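You operate a simulated robot arm through the tools that you are given. There is no shell and no other tool. Be economical: measure what you need, move in short steps, check, and stop when the job is done.

Carry out the task below with a simulated robot arm. There is one attempt and no reset: what you move stays moved.

Task
Rinse the dirty yellow strainer in the bowl with three plunger strokes.
Fine: lid on for each stroke; put lid and strainer back where they were.
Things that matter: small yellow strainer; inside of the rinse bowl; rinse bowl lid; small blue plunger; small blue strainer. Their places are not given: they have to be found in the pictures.

Only the result counts: the job must be done as asked and must still hold three seconds after the hand-in. Knocking over, shifting, dropping, spilling or breaking anything else fails it. A push-on lid holds only when it is set on centred and level and pressed home; a screw cap is set on level and turned clockwise until tight.

Robot
A 7-joint arm with a two-finger parallel gripper, fixed in place. Base frame: the origin is at the foot of the arm, x ahead of it, y to its left, z up; the work surface is at about z = 0. Lengths are in m, angles in degrees, forces in N, time in s.
With the tool pointing down near the work surface it reaches from about 0.22 to 0.58 m from the base axis. Its first joint turns from -66.0 to 66.0 degrees. Payload 2.5 kg.
The TCP is the grasp point between the finger pads, 0.023 m short of the fingertips. In the tool frame z runs along the fingers and y along their closing line. Largest opening 0.094 m; finger width 0.038, thickness 0.01; the body of the gripper, 0.054 by 0.096 m, starts 0.039 m behind the TCP.
Orientation is that of the tool frame in the base frame, as [roll, pitch, yaw] about the fixed x, y, z axes, in that order (R = Rz(yaw) Ry(pitch) Rx(roll)). With the fingers straight down and closing along the base's y, the tool's x points along the base's -x, its y along +y and its z along -z.

Tools
- The arm moves only by the tool send_rows. Its argument "commands" is a list of rows, each a list of 3 entries, a list of its own where there are three numbers: the turn, a rotation vector about the tool's x, y, z in degrees, then the shift along the tool's x, y, z in cm, then the opening, from 0 (shut) to 1 (fully open). In form: [[[wx, wy, wz], [dx, dy, dz], jaw], ...]. A call has 1 to 12 rows; each row shifts and turns the commanded pose from where the row before left it, along the tool's axes as they then stand. Rows are played at 5 a second. More than 0.05 m and 8.6 degrees between two rows, or a gripper value outside its range, and nothing of the call is played. Where a pose cannot be reached the arm comes as near as it can. A force on the tool above 50 N (or 10 N above the force at the start of the call, whichever is more), or a blocked arm, ends the call early, and 0.2 s more pass. The fingers move at their own pace (about 0.108 m/s each) and stop on an object; they squeeze with about 23 N. The grip force told is the motor's: it shows also when the fingers shut on nothing. Time passes only in rows, and 0.2 s behind the last, so rows that do not move let the fingers close. The reply holds the time, the measured pose of the TCP, the force on the tool along the base axes, the opening and the grip force, in the units named above and with some noise, and new pictures: "views" is both (left out), scene, wrist or none.
- Cameras (640 x 400 px; columns grow to the right, rows downward): "scene" is fixed at [0.1093, -0.3992, 0.5582]; the picture's right is [0.90, -0.43, 0.00], its down [-0.20, -0.42, -0.89] and it looks along [0.38, 0.80, -0.46] (base axes); focal length 364 px, centre (320, 200). "wrist" rides on the gripper at [-0.039, 0, -0.044] in the tool frame; the picture's right is [0.00, -1.00, 0.00], its down [0.97, 0.00, -0.24] and it looks along [0.24, 0.00, 0.97] (tool axes); focal length 218 px, centre (320, 200).
- measure_at(camera, pixels): there is no depth. For up to 12 entries [column, row, z] of the newest picture of that camera ("zoom" is the newest enlarged one), the place [x, y] in the base frame at which the ray of that pixel passes the height z, good to about 0.002 m. No time passes.
- close_up(camera, box): a new picture of the part [left, top, right, bottom] of that camera's present view, enlarged. No time passes.
- hand_in(): hands the job in; it is judged then, once.

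Work in short steps. Measure before you move; look again where a grasp or a placing could have gone wrong, and mend it. You have 80 turns and 150 pictures in all, those below and enlarged ones among them. Open the gripper and draw the arm clear of the work before you hand the job in, unless the task says otherwise; then end with one line.

The tools are called after ">>>" as a command line: name --argument value ..., lists and objects as JSON in quotes. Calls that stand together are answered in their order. send_rows: Moves the arm, as the interface text tells. Its arguments: {"type":"object","properties":{"commands":{"type":"array"},"views":{"type":"string","enum":["both","scene","wrist","none"]}},"required":["commands"]} The other tools are called the same way: measure_at (camera, pixels) gives the place at which the rays of pixels pass given heights; close_up (camera, box) takes an enlarged picture of a part of a camera's view; hand_in () hands the job in.

At the start:

```text
time: 0.0
tool_pos: [0.3293, 0.1804, 0.3913]
ee_rot: [-180.0, -0.1, 179.9]
wrist_force: [-0.4, 0.1, -0.1]
grip_width: 0.0942
gripper_force: 0.0
```

scene: 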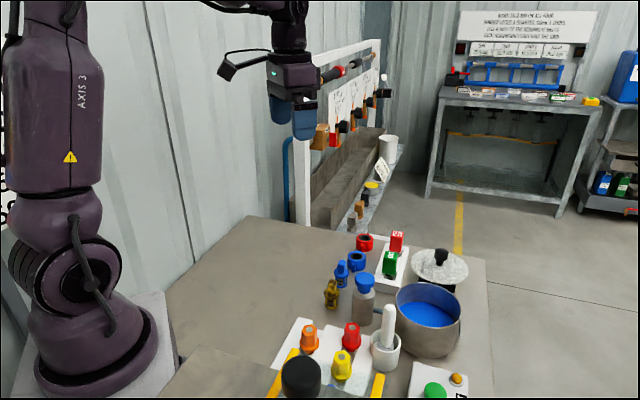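
wrist: 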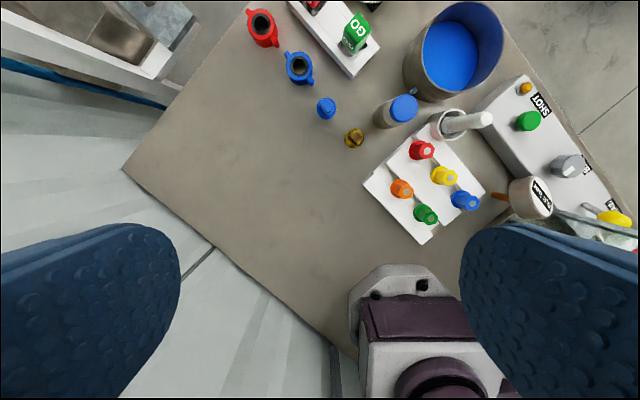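

I see a bowl with blue inside at about (425,315), a lid at (440,265), and various small items. I'll enlarge both views to identify the items.

>>> close_up --camera "scene" --box '[300, 220, 500, 345]'

>>> close_up --camera "scene" --box '[260, 290, 480, 400]'

>>> close_up --camera "wrist" --box '[240, 0, 640, 250]'

```text
3.20 times, centred on (400, 282) of scene
```

zoom: 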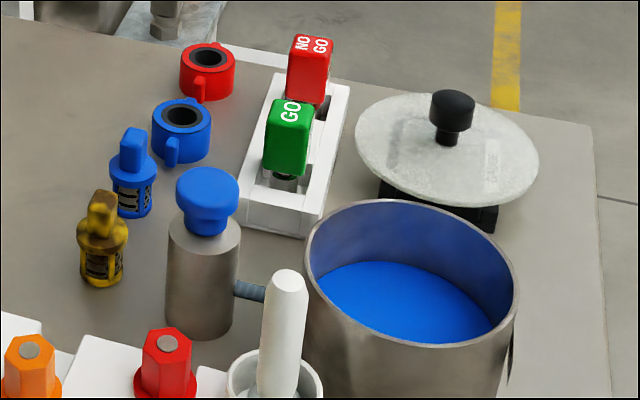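

```text
2.91 times, centred on (370, 345) of scene
```

zoom: 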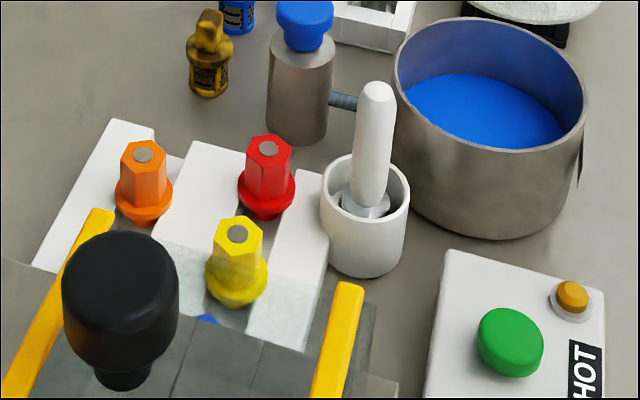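

```text
1.60 times, centred on (440, 125) of wrist
```

zoom: 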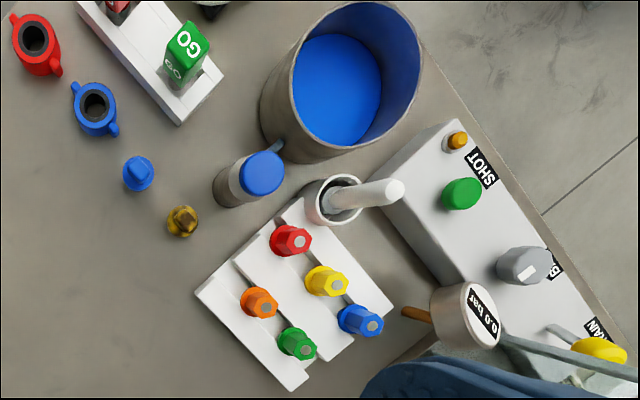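

Dirty yellow strainer at scene (331,294), blue strainer (341,274), pump plunger with blue knob (364,285), lid with black knob (441,258), bowl (427,315). I'll measure them from both cameras.

>>> measure_at --camera "scene" --pixels '[[332, 307, 0], [341.5, 286, 0], [362, 324, 0], [364, 279, 0.08], [364, 279, 0.1], [441, 250, 0.08], [441, 250, 0.1], [440, 268, 0.06], [395, 290, 0.1], [461, 315, 0.1], [437, 327, 0.1], [331.5, 280, 0.05]]'

>>> measure_at --camera "wrist" --pixels '[[354, 138, 0.03], [354, 138, 0.05], [326, 108, 0.05], [404, 107, 0.08], [404, 107, 0.1], [470, 2, 0.1], [502, 40, 0.1], [423, 30, 0.1], [451, 92, 0.0], [381, 122, 0]]'

>>> close_up --camera "wrist" --box '[300, 70, 420, 160]'

```text
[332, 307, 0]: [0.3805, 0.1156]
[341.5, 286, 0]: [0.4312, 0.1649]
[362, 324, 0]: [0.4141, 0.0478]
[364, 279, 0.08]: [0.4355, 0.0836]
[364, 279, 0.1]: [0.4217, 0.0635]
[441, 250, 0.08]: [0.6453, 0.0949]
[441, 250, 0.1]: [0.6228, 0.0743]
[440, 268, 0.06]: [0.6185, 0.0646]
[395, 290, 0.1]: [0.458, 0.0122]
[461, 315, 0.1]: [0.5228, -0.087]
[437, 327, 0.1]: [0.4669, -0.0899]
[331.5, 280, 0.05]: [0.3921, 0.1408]
```

```text
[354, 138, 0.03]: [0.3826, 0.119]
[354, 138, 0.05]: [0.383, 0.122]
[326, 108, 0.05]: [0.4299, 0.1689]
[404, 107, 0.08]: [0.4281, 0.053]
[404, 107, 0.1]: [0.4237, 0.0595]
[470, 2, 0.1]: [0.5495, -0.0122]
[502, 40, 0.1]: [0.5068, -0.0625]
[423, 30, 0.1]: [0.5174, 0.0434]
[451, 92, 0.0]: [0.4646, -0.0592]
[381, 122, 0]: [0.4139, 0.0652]
```

```text
4.44 times, centred on (360, 115) of wrist
```

zoom: 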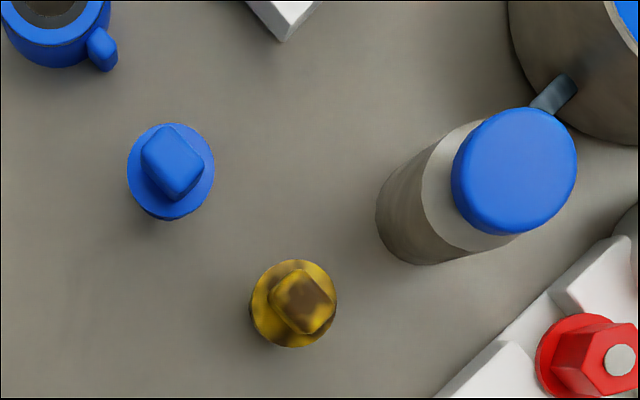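

Strainers about (0.382,0.122) and (0.431,0.169); plunger about (0.422,0.06). I'll move over the work for a better wrist look at the bowl and the lid.

>>> send_rows --commands '[[[0, 0, 0], [-2, -4, 0], 1], [[0, 0, 0], [-2, -4, 0], 1], [[0, 0, 0], [-2, -4, 0], 1], [[0, 0, 0], [-2, -1, 0], 1], [[0, 0, 0], [0, 0, 0], 1]]' --views "both"

```text
time: 1.2
tool_pos: [0.411, 0.0508, 0.3916]
ee_rot: [179.9, 0.0, 179.9]
wrist_force: [-0.2, 0.0, -1.1]
grip_width: 0.094
gripper_force: 0.0
```

scene: 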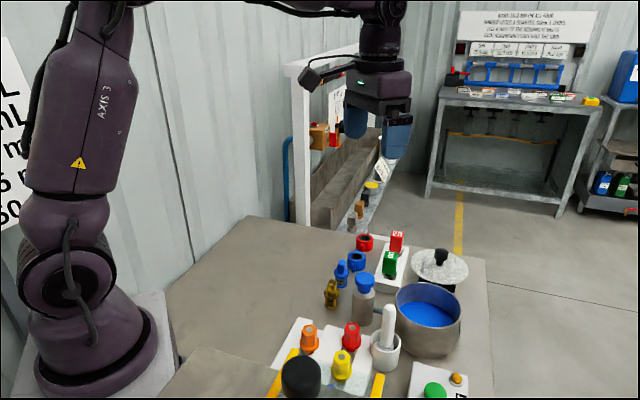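
wrist: 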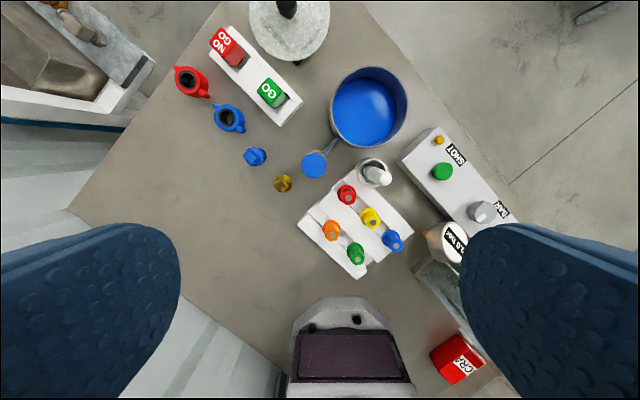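

>>> close_up --camera "wrist" --box '[200, 0, 440, 150]'

>>> close_up --camera "scene" --box '[380, 230, 500, 380]'

```text
2.67 times, centred on (320, 75) of wrist
```

zoom: 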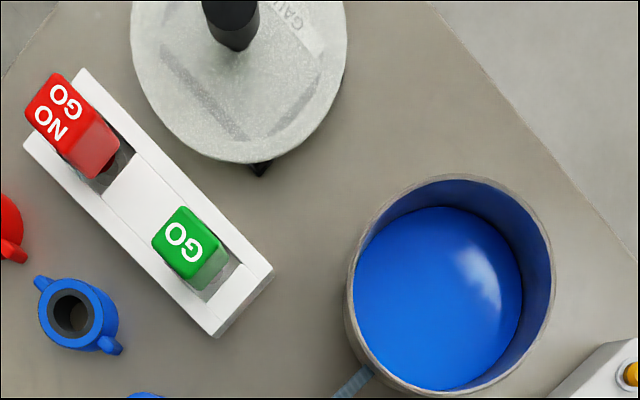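

```text
2.67 times, centred on (440, 305) of scene
```

zoom: 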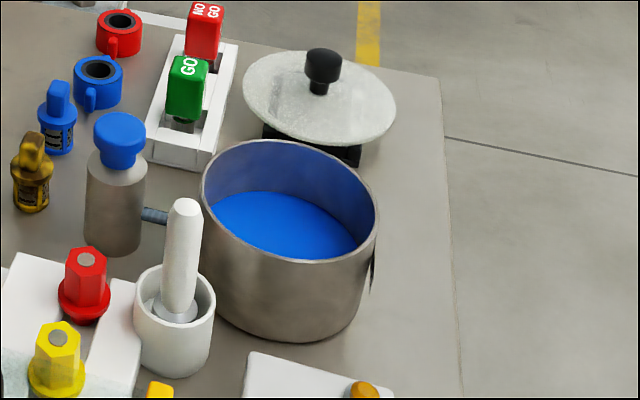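

The disc with the black knob at scene (441,265) shows some "GAU.." print; I'll enlarge it and the rest to be sure it's the lid.

>>> close_up --camera "scene" --box '[400, 235, 480, 300]'

>>> close_up --camera "wrist" --box '[280, 120, 520, 400]'

>>> measure_at --camera "wrist" --pixels '[[332, 98, 0.1], [408, 98, 0.1], [373, 65, 0.1], [366, 148, 0.1], [249, 15, 0.05], [330, 15, 0.05], [288, 61, 0.05], [288, 10, 0.08], [314, 165, 0.1], [284, 183, 0.05], [255, 156, 0.05]]'

```text
6.15 times, centred on (440, 268) of scene
```

zoom: 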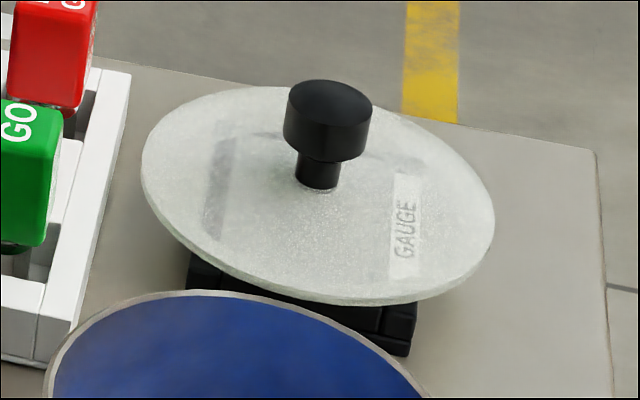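

```text
1.43 times, centred on (400, 260) of wrist
```

zoom: 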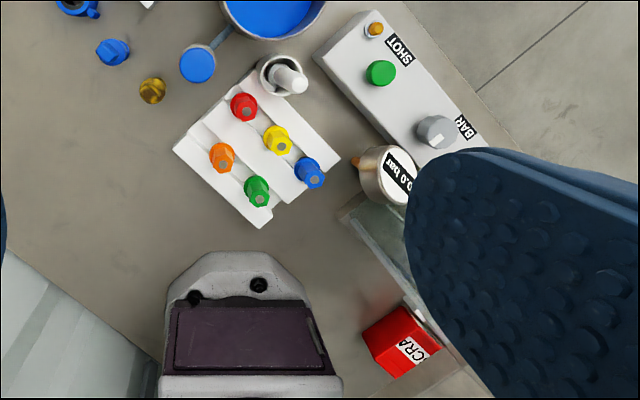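

```text
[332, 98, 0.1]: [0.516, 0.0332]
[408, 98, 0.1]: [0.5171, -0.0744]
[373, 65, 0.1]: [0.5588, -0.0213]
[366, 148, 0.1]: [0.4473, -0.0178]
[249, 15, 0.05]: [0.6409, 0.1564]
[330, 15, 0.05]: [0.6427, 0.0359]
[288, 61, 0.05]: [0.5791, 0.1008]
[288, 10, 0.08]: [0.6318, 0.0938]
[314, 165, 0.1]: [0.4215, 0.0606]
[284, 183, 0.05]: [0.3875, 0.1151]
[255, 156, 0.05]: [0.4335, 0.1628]
```

The disc is a translucent plate lying on a black tray, so it is the lid. Bowl centre about (0.507,-0.021), rim z≈0.082. Now I move down above the yellow strainer to see its handle direction.

>>> send_rows --commands '[[[0, 0, 0], [1.3, 3.4, 3], 1], [[0, 0, 0], [1.3, 3.4, 3], 1], [[0, 0, 0], [0, 0, 4.5], 1], [[0, 0, 0], [0, 0, 4.5], 1], [[0, 0, 0], [0, 0, 4], 1], [[0, 0, 0], [0, 0, 0], 1]]' --views "wrist"

>>> close_up --camera "scene" --box '[310, 250, 390, 330]'

```text
time: 2.6
tool_pos: [0.3845, 0.1153, 0.2023]
ee_rot: [-179.9, 0.1, 179.9]
wrist_force: [-0.2, 1.0, -0.4]
grip_width: 0.094
gripper_force: 0.2
```

wrist: 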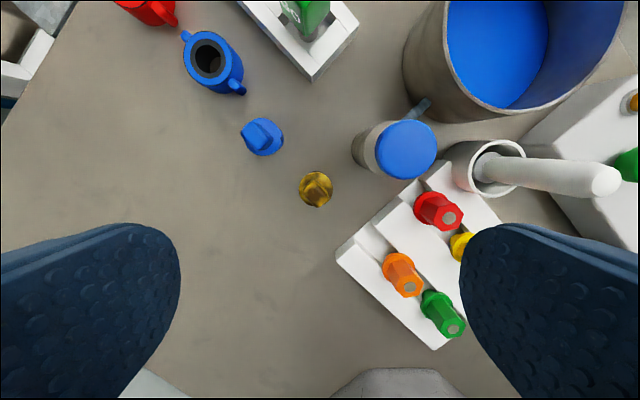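

```text
5.00 times, centred on (350, 290) of scene
```

zoom: 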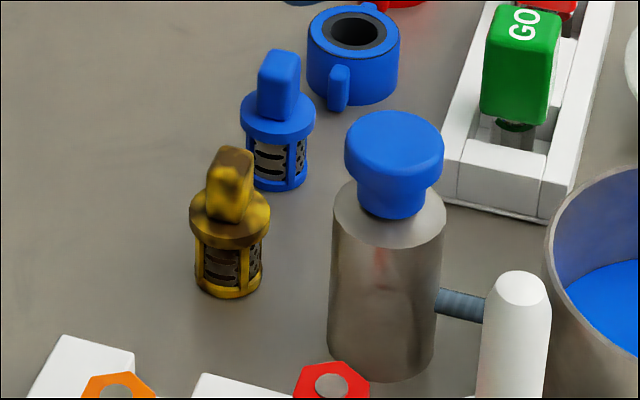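

>>> close_up --camera "wrist" --box '[230, 100, 390, 220]'

>>> measure_at --camera "wrist" --pixels '[[316, 189, 0.05], [316, 189, 0.04], [318, 185, 0.06], [262, 135, 0.06], [405, 150, 0.1]]'

```text
3.33 times, centred on (310, 160) of wrist
```

zoom: 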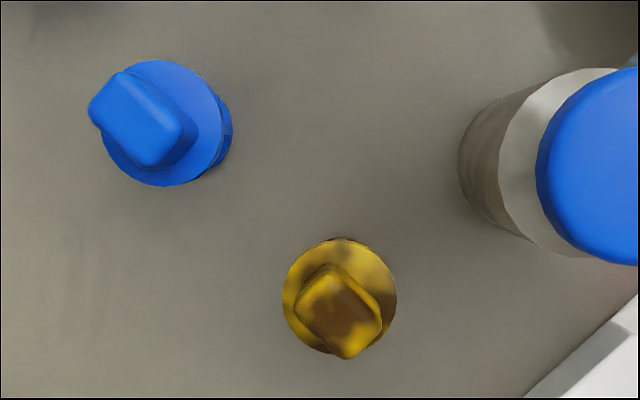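

```text
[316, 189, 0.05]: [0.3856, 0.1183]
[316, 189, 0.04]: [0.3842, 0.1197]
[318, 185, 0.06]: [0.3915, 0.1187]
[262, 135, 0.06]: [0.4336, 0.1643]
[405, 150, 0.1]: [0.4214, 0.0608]
```

Handle of the yellow strainer is a block with its long axis about along base (1,1); the plunger knob is close by, so I check its top height for gripper clearance.

>>> measure_at --camera "scene" --pixels '[[364.8, 277.4, 0.095], [364.8, 277.4, 0.1], [364.8, 277.4, 0.105], [332, 282, 0.06], [332, 282, 0.065], [332, 282, 0.07], [332, 293, 0.04], [332, 293, 0.045]]'

>>> measure_at --camera "wrist" --pixels '[[406, 150, 0.095], [406, 150, 0.1], [406, 150, 0.105], [315.4, 193, 0.06], [315.4, 193, 0.07], [299, 188, 0.04], [332, 189, 0.04]]'

```text
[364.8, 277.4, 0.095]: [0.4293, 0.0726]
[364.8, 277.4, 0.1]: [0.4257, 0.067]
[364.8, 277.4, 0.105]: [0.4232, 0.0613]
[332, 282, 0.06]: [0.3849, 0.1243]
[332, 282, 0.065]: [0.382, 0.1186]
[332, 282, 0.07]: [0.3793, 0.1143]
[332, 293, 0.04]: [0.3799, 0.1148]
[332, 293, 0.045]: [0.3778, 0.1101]
```

```text
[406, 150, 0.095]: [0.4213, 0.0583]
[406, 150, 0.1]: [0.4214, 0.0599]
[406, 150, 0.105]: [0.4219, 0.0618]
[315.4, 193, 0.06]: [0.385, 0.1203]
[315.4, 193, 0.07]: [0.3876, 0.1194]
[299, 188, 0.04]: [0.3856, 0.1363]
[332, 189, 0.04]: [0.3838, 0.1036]
```

Knob top ≈0.105, handle top ≈0.064. I'll grip the handle high (TCP z≈0.07) with a partly closed jaw; first rotate -45° about the tool axis and look.

>>> send_rows --commands '[[[0, 0, 0], [0, 0.42, 0], 0.45], [[0, 0, -7.5], [0, 0, 0], 0.45], [[0, 0, -7.5], [0, 0, 0], 0.45], [[0, 0, -7.5], [0, 0, 0], 0.45], [[0, 0, -7.5], [0, 0, 0], 0.45], [[0, 0, -7.5], [0, 0, 0], 0.45], [[0, 0, -7.5], [0, 0, 0], 0.45], [[0, 0, 0], [0, 0, 4], 0.45], [[0, 0, 0], [0, 0, 4], 0.45], [[0, 0, 0], [0, 0, 0], 0.45]]' --views "both"

>>> close_up --camera "wrist" --box '[220, 100, 420, 225]'

```text
time: 4.8
tool_pos: [0.3855, 0.1218, 0.1205]
ee_rot: [180.0, 0.0, -135.0]
wrist_force: [-0.2, 0.4, 0.2]
grip_width: 0.0423
gripper_force: 0.1
```

scene: 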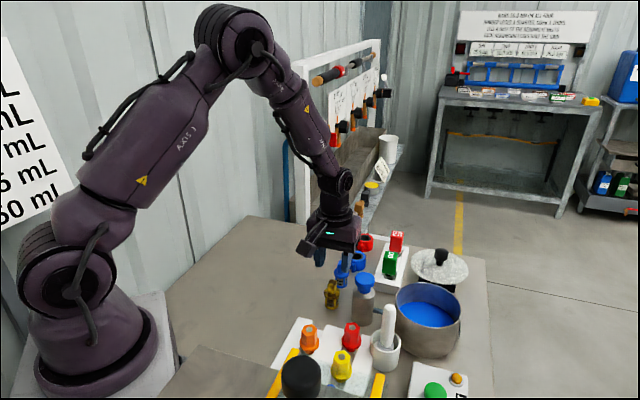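
wrist: 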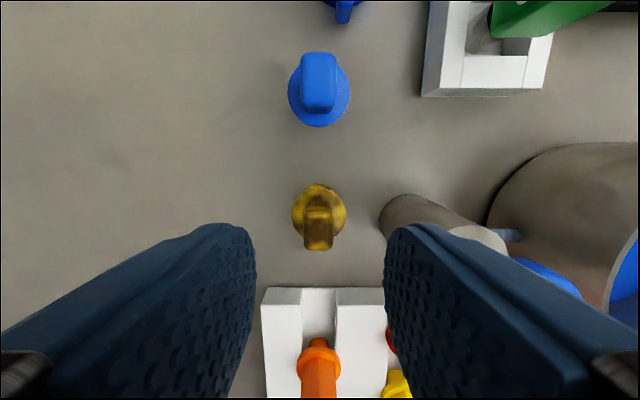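

```text
3.20 times, centred on (320, 162) of wrist
```

zoom: 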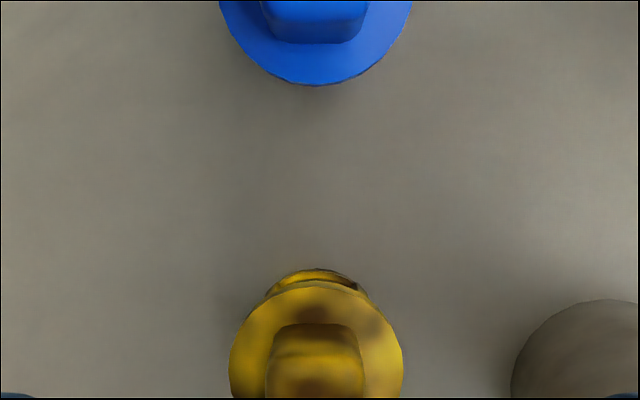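

Handle is aligned with the jaw. I check the centre of handle and flange.

>>> measure_at --camera "wrist" --pixels '[[319, 234, 0.064], [319, 211, 0.038], [319, 240, 0.064]]'

>>> close_up --camera "wrist" --box '[260, 170, 380, 260]'

```text
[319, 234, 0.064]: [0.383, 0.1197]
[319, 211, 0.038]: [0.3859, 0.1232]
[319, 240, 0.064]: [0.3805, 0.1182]
```

```text
4.44 times, centred on (320, 215) of wrist
```

zoom: 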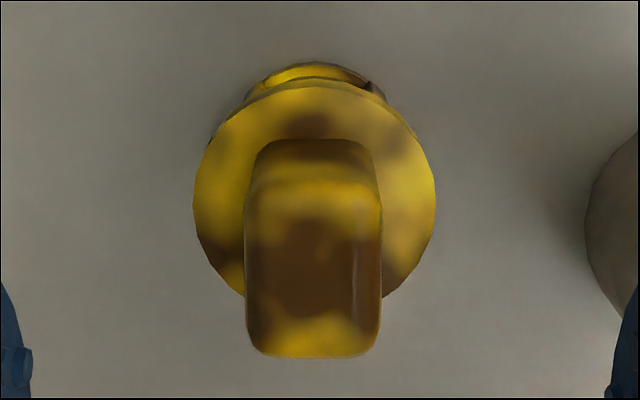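

Centred within about 0.5 mm. Lowering to z≈0.070 and closing.

>>> send_rows --commands '[[[0, 0, 0], [0, 0, 2.5], 0.45], [[0, 0, 0], [0, 0, 1.5], 0.45], [[0, 0, 0], [0, 0, 1.05], 0.45], [[0, 0, 0], [0, 0, 0], 0.45], [[0, 0, 0], [0, 0, 0], 0.0], [[0, 0, 0], [0, 0, 0], 0.0], [[0, 0, 0], [0, 0, 0], 0.0]]' --views "both"

```text
time: 6.4
tool_pos: [0.384, 0.1224, 0.0715]
ee_rot: [180.0, 0.0, -135.0]
wrist_force: [-0.6, 0.0, -0.1]
grip_width: 0.015
gripper_force: 23.1
```

scene: 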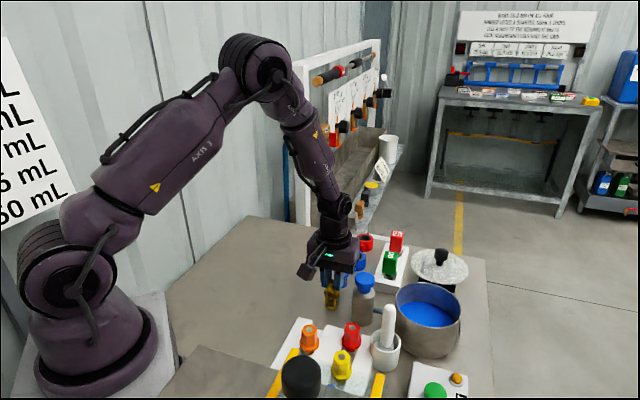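
wrist: 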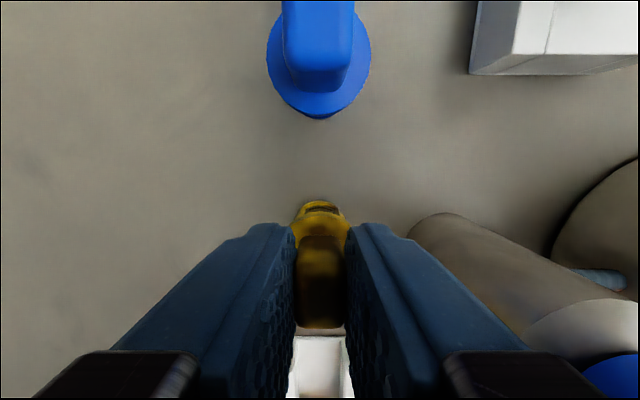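

Gripped (width 15 mm) at commanded (0.383,0.123,0.071). I lift high and carry to over the bowl.

>>> send_rows --commands '[[[0, 0, 0], [0, 0, -2], 0], [[0, 0, 0], [0, 0, -4], 0], [[0, 0, 0], [0, 0, -4], 0], [[0, 0, 0], [0, 0, -4], 0], [[0, 0, 0], [0, 0, -4], 0], [[0, 0, 0], [0.3, -4, 0], 0], [[0, 0, 0], [0.3, -4, 0], 0], [[0, 0, 0], [0.3, -4, 0], 0], [[0, 0, 0], [0.3, -4, 0], 0], [[0, 0, 0], [0.2, -2.9, 0], 0], [[0, 0, 0], [0, 0, 0], 0]]' --views "both"

```text
time: 8.8
tool_pos: [0.5085, -0.0213, 0.2517]
ee_rot: [180.0, 0.1, -134.9]
wrist_force: [0.2, 0.2, 0.2]
grip_width: 0.0149
gripper_force: 23.0
```

scene: 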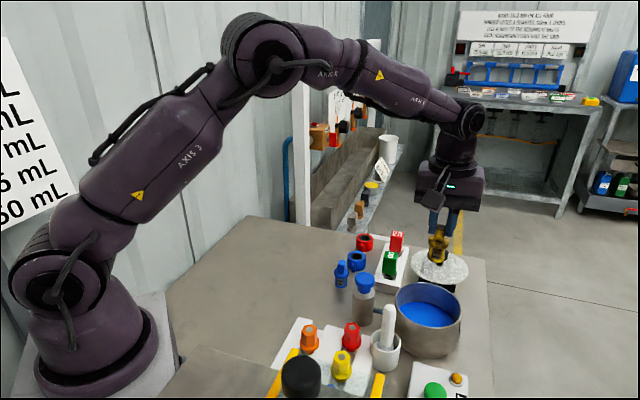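
wrist: 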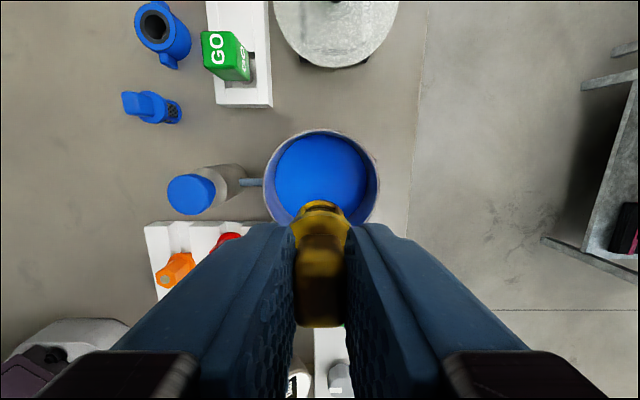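

The bowl is in clear view; I measure its rim edges (left col 263, right col 379, top row 130).

>>> measure_at --camera "wrist" --pixels '[[263, 183, 0.082], [380, 183, 0.082], [319, 130, 0.082], [273, 175, 0.03], [369, 175, 0.03], [319, 137, 0.03], [275, 31, 0.045], [397, 22, 0.045], [332, 68, 0.045], [358, 218, 0.04]]'

>>> close_up --camera "wrist" --box '[230, 0, 420, 230]'

>>> close_up --camera "scene" --box '[380, 200, 500, 380]'

```text
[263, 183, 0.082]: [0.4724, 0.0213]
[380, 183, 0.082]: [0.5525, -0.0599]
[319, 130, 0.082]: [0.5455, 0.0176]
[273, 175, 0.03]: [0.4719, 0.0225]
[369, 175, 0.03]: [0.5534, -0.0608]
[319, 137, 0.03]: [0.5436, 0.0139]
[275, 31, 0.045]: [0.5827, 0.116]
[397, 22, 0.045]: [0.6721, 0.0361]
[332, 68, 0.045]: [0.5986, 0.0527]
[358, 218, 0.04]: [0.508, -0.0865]
```

```text
1.74 times, centred on (325, 115) of wrist
```

zoom: 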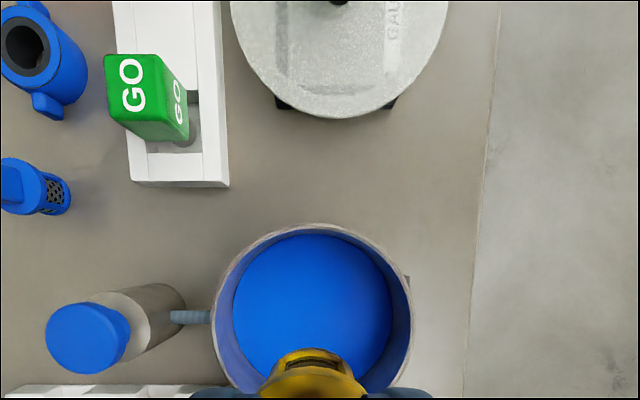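

```text
2.22 times, centred on (440, 290) of scene
```

zoom: 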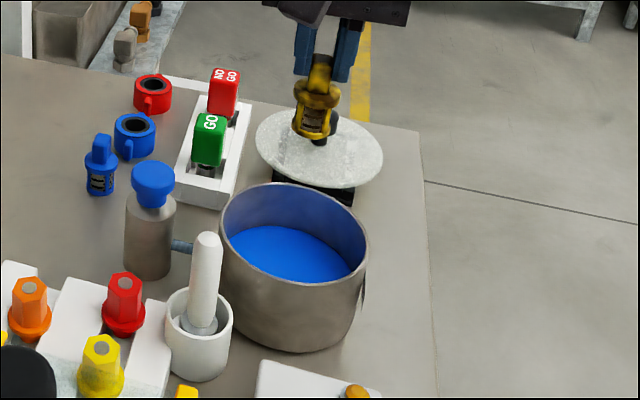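

Bowl centre ≈(0.508,-0.022), I'm centred. Lower into the bowl, first to z≈0.10.

>>> send_rows --commands '[[[0, 0, 0], [0, 0, 4], 0], [[0, 0, 0], [0, 0, 4], 0], [[0, 0, 0], [0, 0, 4], 0], [[0, 0, 0], [0, 0, 3], 0], [[0, 0, 0], [0, 0, 0], 0], [[0, 0, 0], [0, 0, 0], 0]]' --views "both"

```text
time: 10.2
tool_pos: [0.5067, -0.0208, 0.103]
ee_rot: [-180.0, 0.0, -135.0]
wrist_force: [0.7, 0.6, -0.1]
grip_width: 0.0148
gripper_force: 23.2
```

scene: 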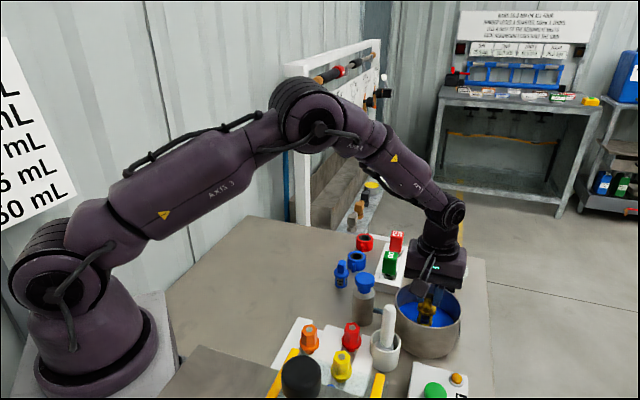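
wrist: 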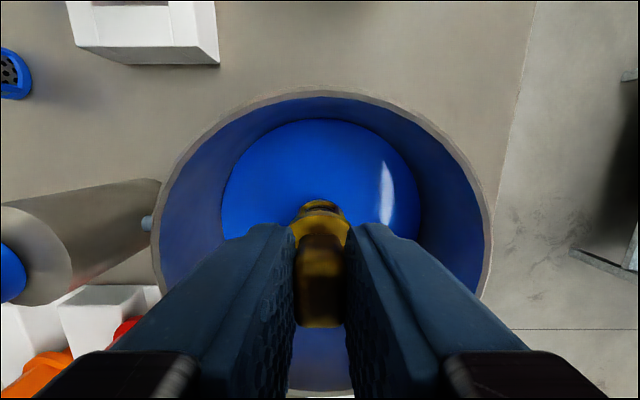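

Centred in the bowl. Lowering gently in small steps and watching the force.

>>> send_rows --commands '[[[0, 0, 0], [0, 0, 0.6], 0], [[0, 0, 0], [0, 0, 0.6], 0], [[0, 0, 0], [0, 0, 0.4], 0], [[0, 0, 0], [0, 0, 0.3], 0], [[0, 0, 0], [0, 0, 0], 0]]' --views "none"

```text
time: 11.4
tool_pos: [0.5072, -0.0218, 0.0822]
ee_rot: [180.0, 0.1, -135.1]
wrist_force: [0.0, 0.6, -0.4]
grip_width: 0.015
gripper_force: 23.2
```

>>> send_rows --commands '[[[0, 0, 0], [0, 0, 0.2], 0], [[0, 0, 0], [0, 0, 0.2], 0], [[0, 0, 0], [0, 0, 0], 0]]' --views "wrist"

```text
time: 12.2
tool_pos: [0.5061, -0.02, 0.0794]
ee_rot: [-180.0, 0.1, -135.0]
wrist_force: [-0.1, 0.6, -0.7]
grip_width: 0.0149
gripper_force: 23.0
```

wrist: 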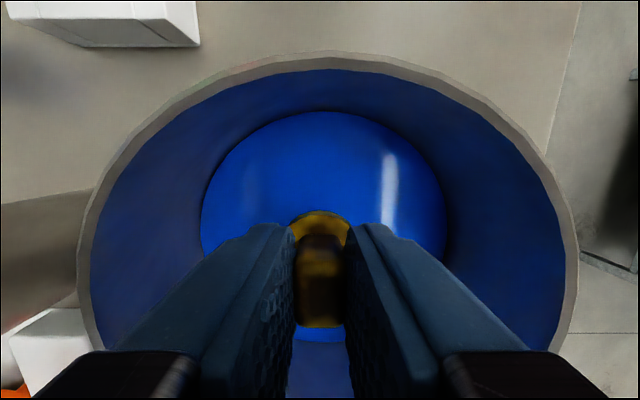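

No contact yet (force ~0). Going on in 2 mm steps.

>>> send_rows --commands '[[[0, 0, 0], [0, 0, 0.2], 0], [[0, 0, 0], [0, 0, 0.15], 0], [[0, 0, 0], [0, 0, 0], 0]]' --views "none"

```text
time: 13.0
tool_pos: [0.5068, -0.0214, 0.0776]
ee_rot: [-179.9, 0.2, -135.0]
wrist_force: [-4.8, 0.2, 18.6]
grip_width: 0.0148
gripper_force: 23.3
```

Contact (18.6 N): bottom touched. Backing off 2.5 mm to relax, releasing, then lifting straight up.

>>> send_rows --commands '[[[0, 0, 0], [0, 0, -0.25], 0], [[0, 0, 0], [0, 0, 0], 0], [[0, 0, 0], [0, 0, 0], 0.4], [[0, 0, 0], [0, 0, 0], 0.4], [[0, 0, 0], [0, 0, -2], 0.4], [[0, 0, 0], [0, 0, -4], 0.4], [[0, 0, 0], [0, 0, -4], 0.4], [[0, 0, 0], [0, 0, -4], 0.4], [[0, 0, 0], [0, 0, -3], 0.4], [[0, 0, 0], [0, 0, 0], 0.4]]' --views "both"

```text
time: 15.2
tool_pos: [0.508, -0.0236, 0.248]
ee_rot: [180.0, 0.0, -135.1]
wrist_force: [-0.2, 0.1, -0.3]
grip_width: 0.0375
gripper_force: 0.1
```

scene: 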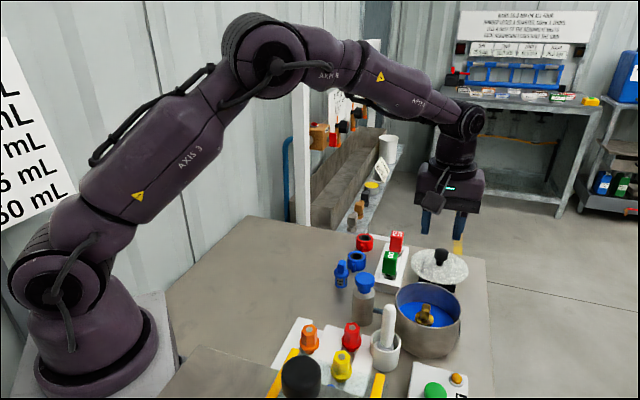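
wrist: 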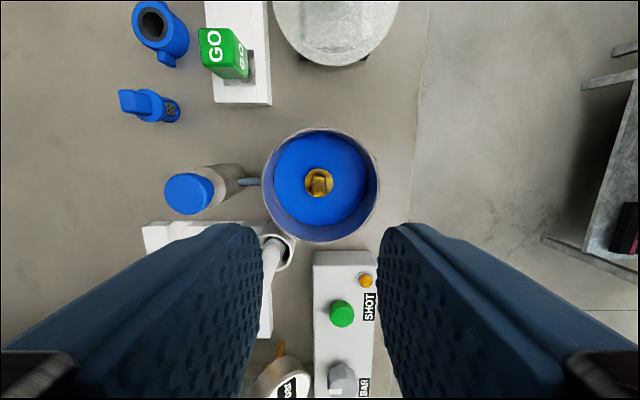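

Strainer stands in the bowl at (319,183). Now rotate the jaw to face radially toward the lid and move nearer for a look.

>>> send_rows --commands '[[[0, 0, 7.4], [0, 0, 0], 0.5], [[0, 0, 7.4], [0, 0, 0], 0.5], [[0, 0, 7.4], [0, 0, 0], 0.5], [[0, 0, 7.4], [0, 0, 0], 0.5], [[0, 0, 7.4], [0, 0, 0], 0.5], [[0, 0, 0], [-2.4, 2.7, 0], 0.5], [[0, 0, 0], [-2.4, 2.7, 0], 0.5], [[0, 0, 0], [-2.4, 2.7, 0], 0.5], [[0, 0, 0], [0, 0, 0], 0.5]]' --views "both"

>>> close_up --camera "wrist" --box '[200, 60, 440, 230]'

```text
time: 17.2
tool_pos: [0.5665, 0.0675, 0.2483]
ee_rot: [-180.0, 0.0, -172.0]
wrist_force: [0.7, -1.0, 0.6]
grip_width: 0.0472
gripper_force: 0.1
```

scene: 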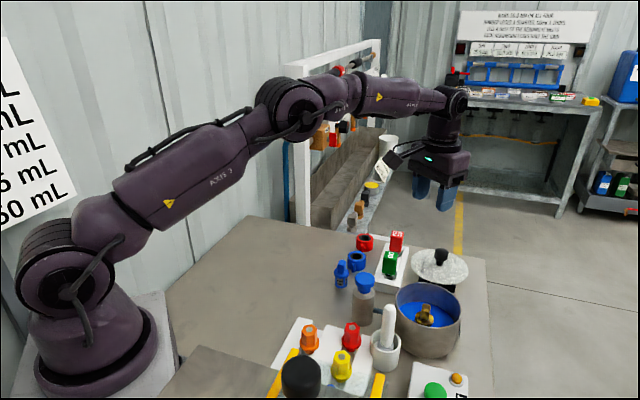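
wrist: 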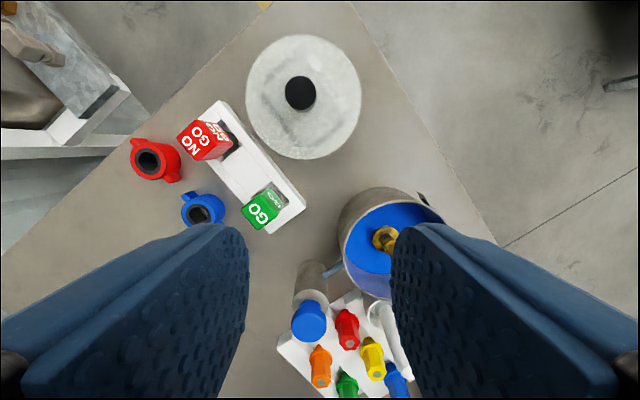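

```text
2.35 times, centred on (320, 145) of wrist
```

zoom: 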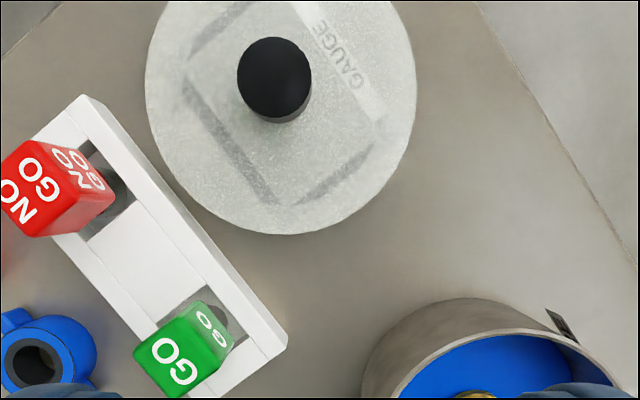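

Full lid in view: edges cols 245–361, rows 34–160, knob top at (300.5,92.5). Measuring both.

>>> measure_at --camera "wrist" --pixels '[[300.4, 92.5, 0.07], [300.4, 92.5, 0.08], [300.4, 92.5, 0.09], [245, 97, 0.05], [361, 97, 0.05], [303, 34, 0.05], [304, 160, 0.05], [303, 97, 0.05]]'

>>> close_up --camera "scene" --box '[400, 235, 480, 300]'

>>> measure_at --camera "scene" --pixels '[[441.3, 251, 0.07], [441.3, 251, 0.08], [441.3, 251, 0.09], [439.7, 265, 0.04], [439.7, 265, 0.05]]'

```text
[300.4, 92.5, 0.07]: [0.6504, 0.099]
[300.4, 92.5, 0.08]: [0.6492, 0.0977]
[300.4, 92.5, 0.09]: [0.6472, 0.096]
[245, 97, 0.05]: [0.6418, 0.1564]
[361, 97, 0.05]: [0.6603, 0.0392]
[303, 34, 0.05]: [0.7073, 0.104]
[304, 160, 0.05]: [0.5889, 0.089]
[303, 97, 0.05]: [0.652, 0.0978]
```

```text
6.15 times, centred on (440, 268) of scene
```

zoom: 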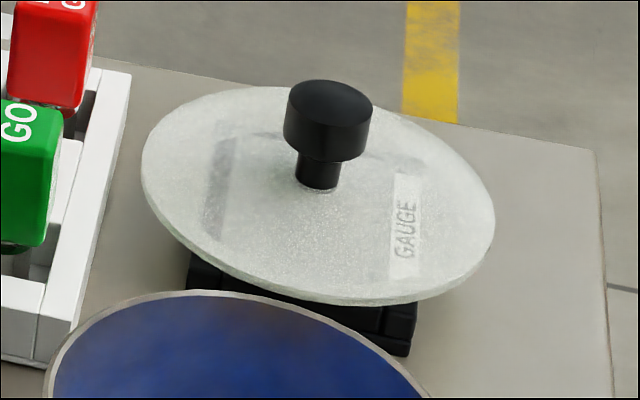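

```text
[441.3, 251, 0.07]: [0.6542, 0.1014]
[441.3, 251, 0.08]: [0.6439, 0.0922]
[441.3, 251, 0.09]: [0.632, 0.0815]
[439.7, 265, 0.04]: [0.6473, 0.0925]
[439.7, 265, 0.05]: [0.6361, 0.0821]
```

Knob top ≈(0.649,0.098,0.073), disc at z≈0.04; radial 0.656 m is beyond straight-down reach, so I tilt the tool 30° outward about the closing axis and move to above the knob.

>>> send_rows --commands '[[[0, -7.5, 0], [0, 0, 0], 0.6], [[0, -7.5, 0], [0, 0, 0], 0.6], [[0, -7.5, 0], [0, 0, 0], 0.6], [[0, -7.5, 0], [0, 0, 0], 0.6], [[0, 0, 0], [-0.76, 0.46, 2.95], 0.6], [[0, 0, 0], [-0.76, 0.46, 2.95], 0.6], [[0, 0, 0], [-0.76, 0.46, 2.95], 0.6], [[0, 0, 0], [-0.76, 0.46, 2.95], 0.6], [[0, 0, 0], [0, 0, 0], 0.6], [[0, 0, 0], [0, 0, 0], 0.6]]' --views "both"

```text
time: 19.4
tool_pos: [0.6488, 0.099, 0.1612]
ee_rot: [180.0, 30.1, -172.0]
wrist_force: [-0.3, -0.4, 0.1]
grip_width: 0.0563
gripper_force: 0.0
```

scene: 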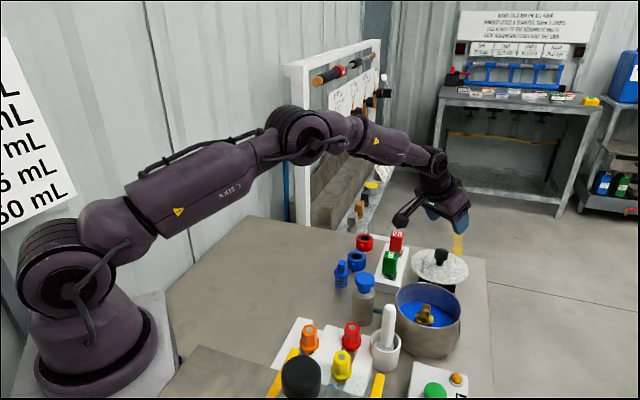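
wrist: 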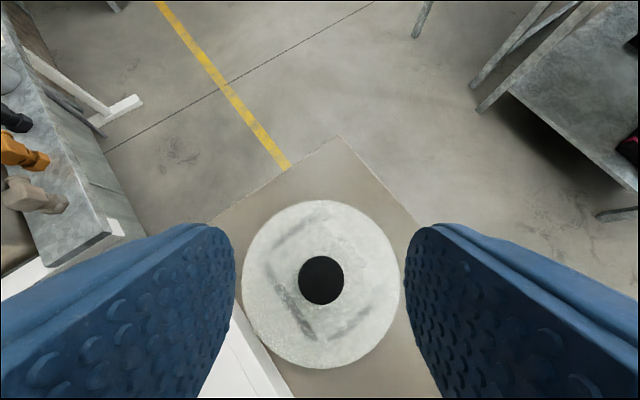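

Pose reached, knob centred at col 321. I verify the knob's radial location before descending.

>>> measure_at --camera "wrist" --pixels '[[321, 276, 0.073], [242, 283, 0.042], [400, 283, 0.042], [320, 200, 0.042], [320, 369, 0.042], [298, 278, 0.073], [344, 278, 0.073]]'

>>> close_up --camera "wrist" --box '[230, 190, 410, 380]'

```text
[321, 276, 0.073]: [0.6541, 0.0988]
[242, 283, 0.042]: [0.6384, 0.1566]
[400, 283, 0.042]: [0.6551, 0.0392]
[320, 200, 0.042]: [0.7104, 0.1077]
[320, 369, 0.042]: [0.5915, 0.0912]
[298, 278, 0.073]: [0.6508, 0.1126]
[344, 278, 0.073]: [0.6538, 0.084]
```

```text
2.11 times, centred on (320, 285) of wrist
```

zoom: 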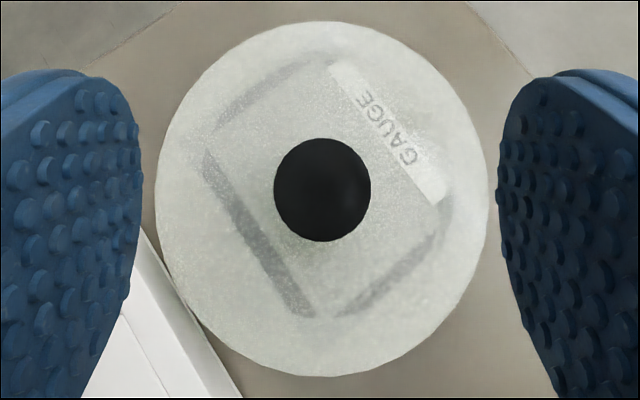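

Knob axis ≈(0.651,0.0985). Descend to TCP z≈0.074, then check before closing.

>>> send_rows --commands '[[[0, 0, 0], [1.6, 0, 3], 0.55], [[0, 0, 0], [1.5, 0, 2.75], 0.55], [[0, 0, 0], [0.6, 0, 1.1], 0.55], [[0, 0, 0], [0.4, 0, 0.7], 0.55], [[0, 0, 0], [0, 0, 0], 0.55], [[0, 0, 0], [0, 0, 0], 0.55]]' --views "both"

>>> close_up --camera "scene" --box '[390, 200, 500, 300]'

```text
time: 20.8
tool_pos: [0.6507, 0.099, 0.0748]
ee_rot: [180.0, 30.0, -172.1]
wrist_force: [0.5, 0.0, -0.2]
grip_width: 0.0516
gripper_force: 0.0
```

scene: 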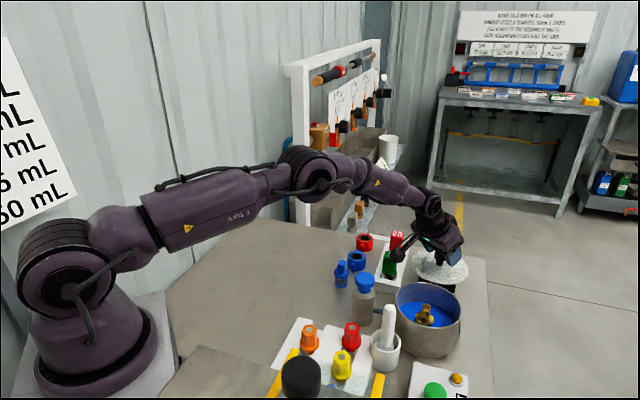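
wrist: 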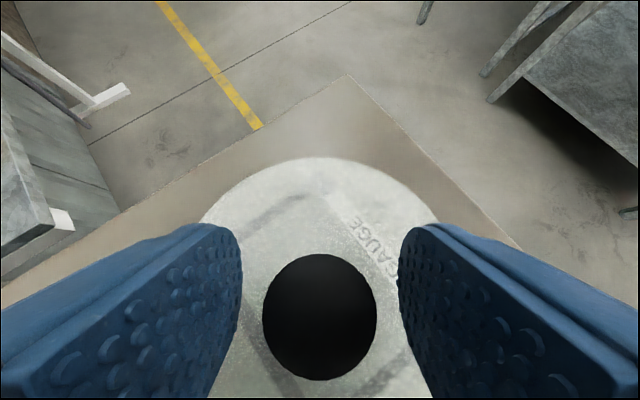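

```text
4.00 times, centred on (445, 250) of scene
```

zoom: 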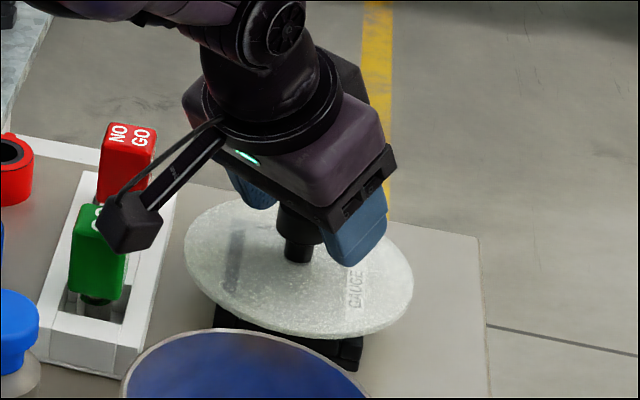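

Fingers straddle the knob with clearance from the disc. Closing, and lifting slightly to check.

>>> send_rows --commands '[[[0, 0, 0], [0, 0, 0], 0], [[0, 0, 0], [0, 0, 0], 0], [[0, 0, 0], [0, 0, 0], 0], [[0, 0, 0], [-1, 0, -1.73], 0], [[0, 0, 0], [0, 0, 0], 0]]' --views "both"

>>> close_up --camera "scene" --box '[390, 200, 500, 300]'

```text
time: 22.0
tool_pos: [0.6521, 0.0988, 0.096]
ee_rot: [179.9, 29.9, -172.0]
wrist_force: [-0.2, -0.8, -1.0]
grip_width: 0.029
gripper_force: 23.2
```

scene: 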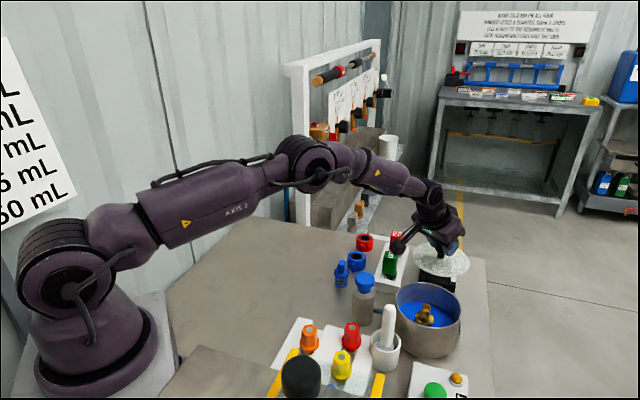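
wrist: 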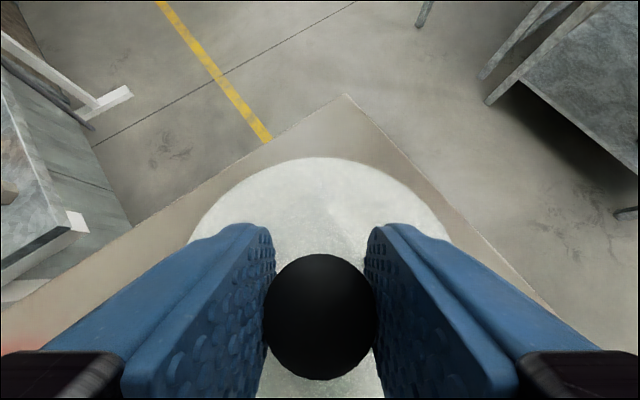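

```text
4.00 times, centred on (445, 250) of scene
```

zoom: 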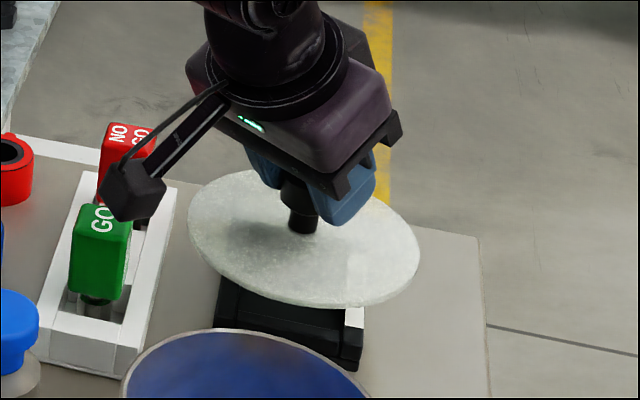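

Lid lifted level. The camera stalk sticks ~0.1 m inward from the gripper; I check its height and the pestle tip's, as they could meet near the bowl.

>>> measure_at --camera "scene" --pixels '[[389, 309, 0.09], [389, 309, 0.11], [389, 309, 0.13], [399, 249, 0.09], [399, 249, 0.11], [399, 249, 0.13], [389, 260, 0.06], [389, 260, 0.07]]'

```text
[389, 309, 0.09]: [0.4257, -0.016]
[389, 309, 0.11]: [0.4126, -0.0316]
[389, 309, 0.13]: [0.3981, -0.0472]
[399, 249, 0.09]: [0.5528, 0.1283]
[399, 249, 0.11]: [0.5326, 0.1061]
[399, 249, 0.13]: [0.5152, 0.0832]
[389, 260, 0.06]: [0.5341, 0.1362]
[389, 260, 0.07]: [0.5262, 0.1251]
```

Stalk box sits ~3 cm above TCP height, pestle tip ≈0.12: clear at the bowl. Lift and carry the lid over the bowl.

>>> send_rows --commands '[[[0, 0, 0], [-1.58, 0, -2.74], 0], [[0, 0, 0], [-1.58, 0, -2.74], 0], [[0, 0, 0], [-1.58, 0, -2.74], 0], [[0, 0, 0], [2.744, -2.0, -1.584], 0], [[0, 0, 0], [2.744, -2.0, -1.584], 0], [[0, 0, 0], [2.744, -2.0, -1.584], 0], [[0, 0, 0], [2.744, -2.0, -1.584], 0], [[0, 0, 0], [2.744, -2.0, -1.584], 0], [[0, 0, 0], [0, 0, 0], 0], [[0, 0, 0], [0, 0, 0], 0]]' --views "both"

>>> close_up --camera "scene" --box '[350, 210, 510, 370]'

```text
time: 24.2
tool_pos: [0.5087, -0.0226, 0.1891]
ee_rot: [179.9, 30.1, -172.0]
wrist_force: [0.7, -0.1, -0.6]
grip_width: 0.0289
gripper_force: 22.7
```

scene: 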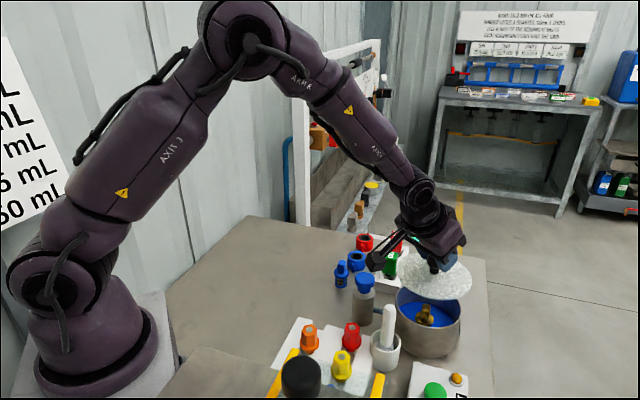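
wrist: 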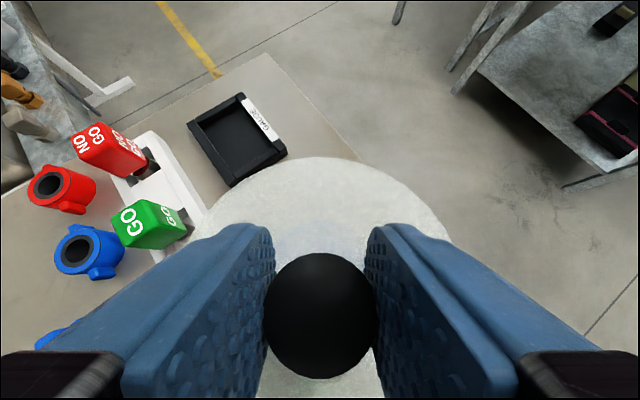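

```text
2.50 times, centred on (430, 290) of scene
```

zoom: 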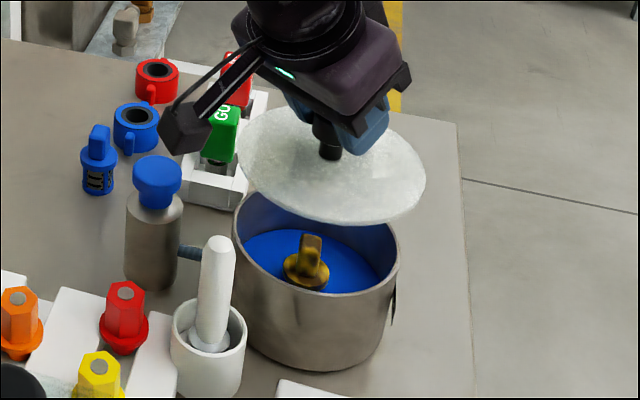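

I refine the bowl centre with the scene rim's extremes (left ≈395, right ≈462).

>>> close_up --camera "scene" --box '[385, 280, 475, 370]'

>>> measure_at --camera "scene" --pixels '[[395.2, 302, 0.083], [461.5, 316, 0.083], [428.4, 309, 0.083], [400, 260, 0.15], [471, 278, 0.15]]'

```text
4.44 times, centred on (430, 325) of scene
```

zoom: 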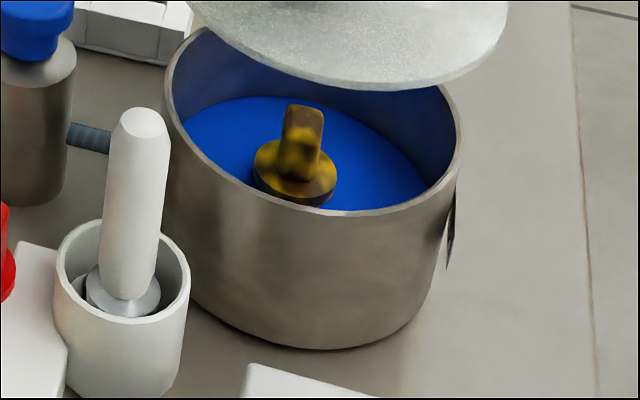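

```text
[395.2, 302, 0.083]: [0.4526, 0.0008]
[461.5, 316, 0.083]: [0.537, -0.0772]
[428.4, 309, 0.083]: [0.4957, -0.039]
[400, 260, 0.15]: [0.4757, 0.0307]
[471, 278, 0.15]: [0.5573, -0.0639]
```

Combined estimates give bowl centre (0.5075,-0.0238). Lower the lid to just above the rim (TCP z≈0.128) and check alignment.

>>> send_rows --commands '[[[0, 0, 0], [1.2, -0.09, 2.0], 0], [[0, 0, 0], [1.2, 0, 2.0], 0], [[0, 0, 0], [0.75, 0, 1.23], 0], [[0, 0, 0], [0, 0, 0], 0], [[0, 0, 0], [0, 0, 0], 0]]' --views "both"

>>> close_up --camera "scene" --box '[370, 260, 490, 370]'

```text
time: 25.4
tool_pos: [0.5089, -0.022, 0.1298]
ee_rot: [-179.9, 30.3, -172.0]
wrist_force: [-3.4, -3.9, 14.8]
grip_width: 0.0292
gripper_force: 23.1
```

scene: 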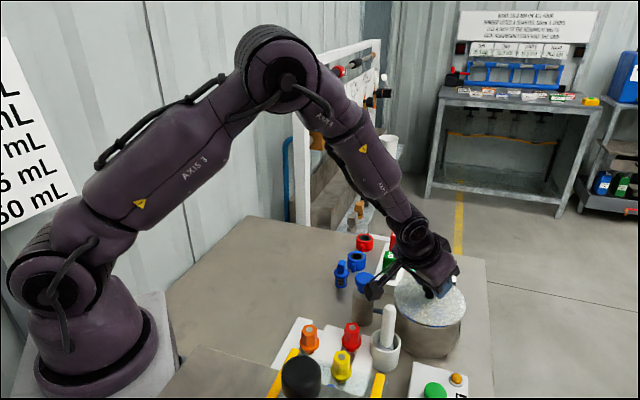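
wrist: 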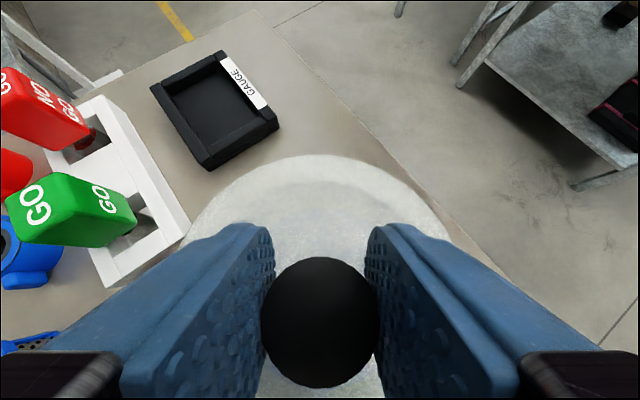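

```text
3.64 times, centred on (430, 315) of scene
```

zoom: 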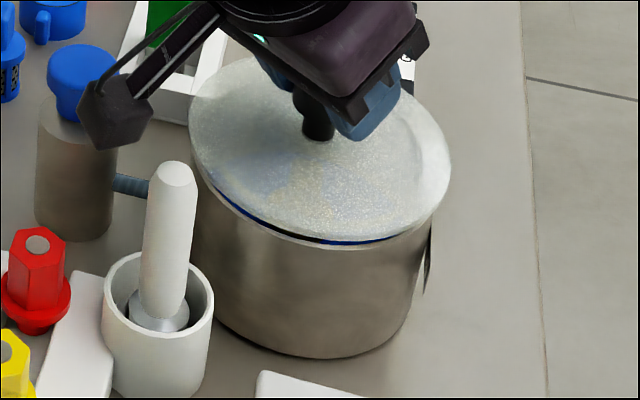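

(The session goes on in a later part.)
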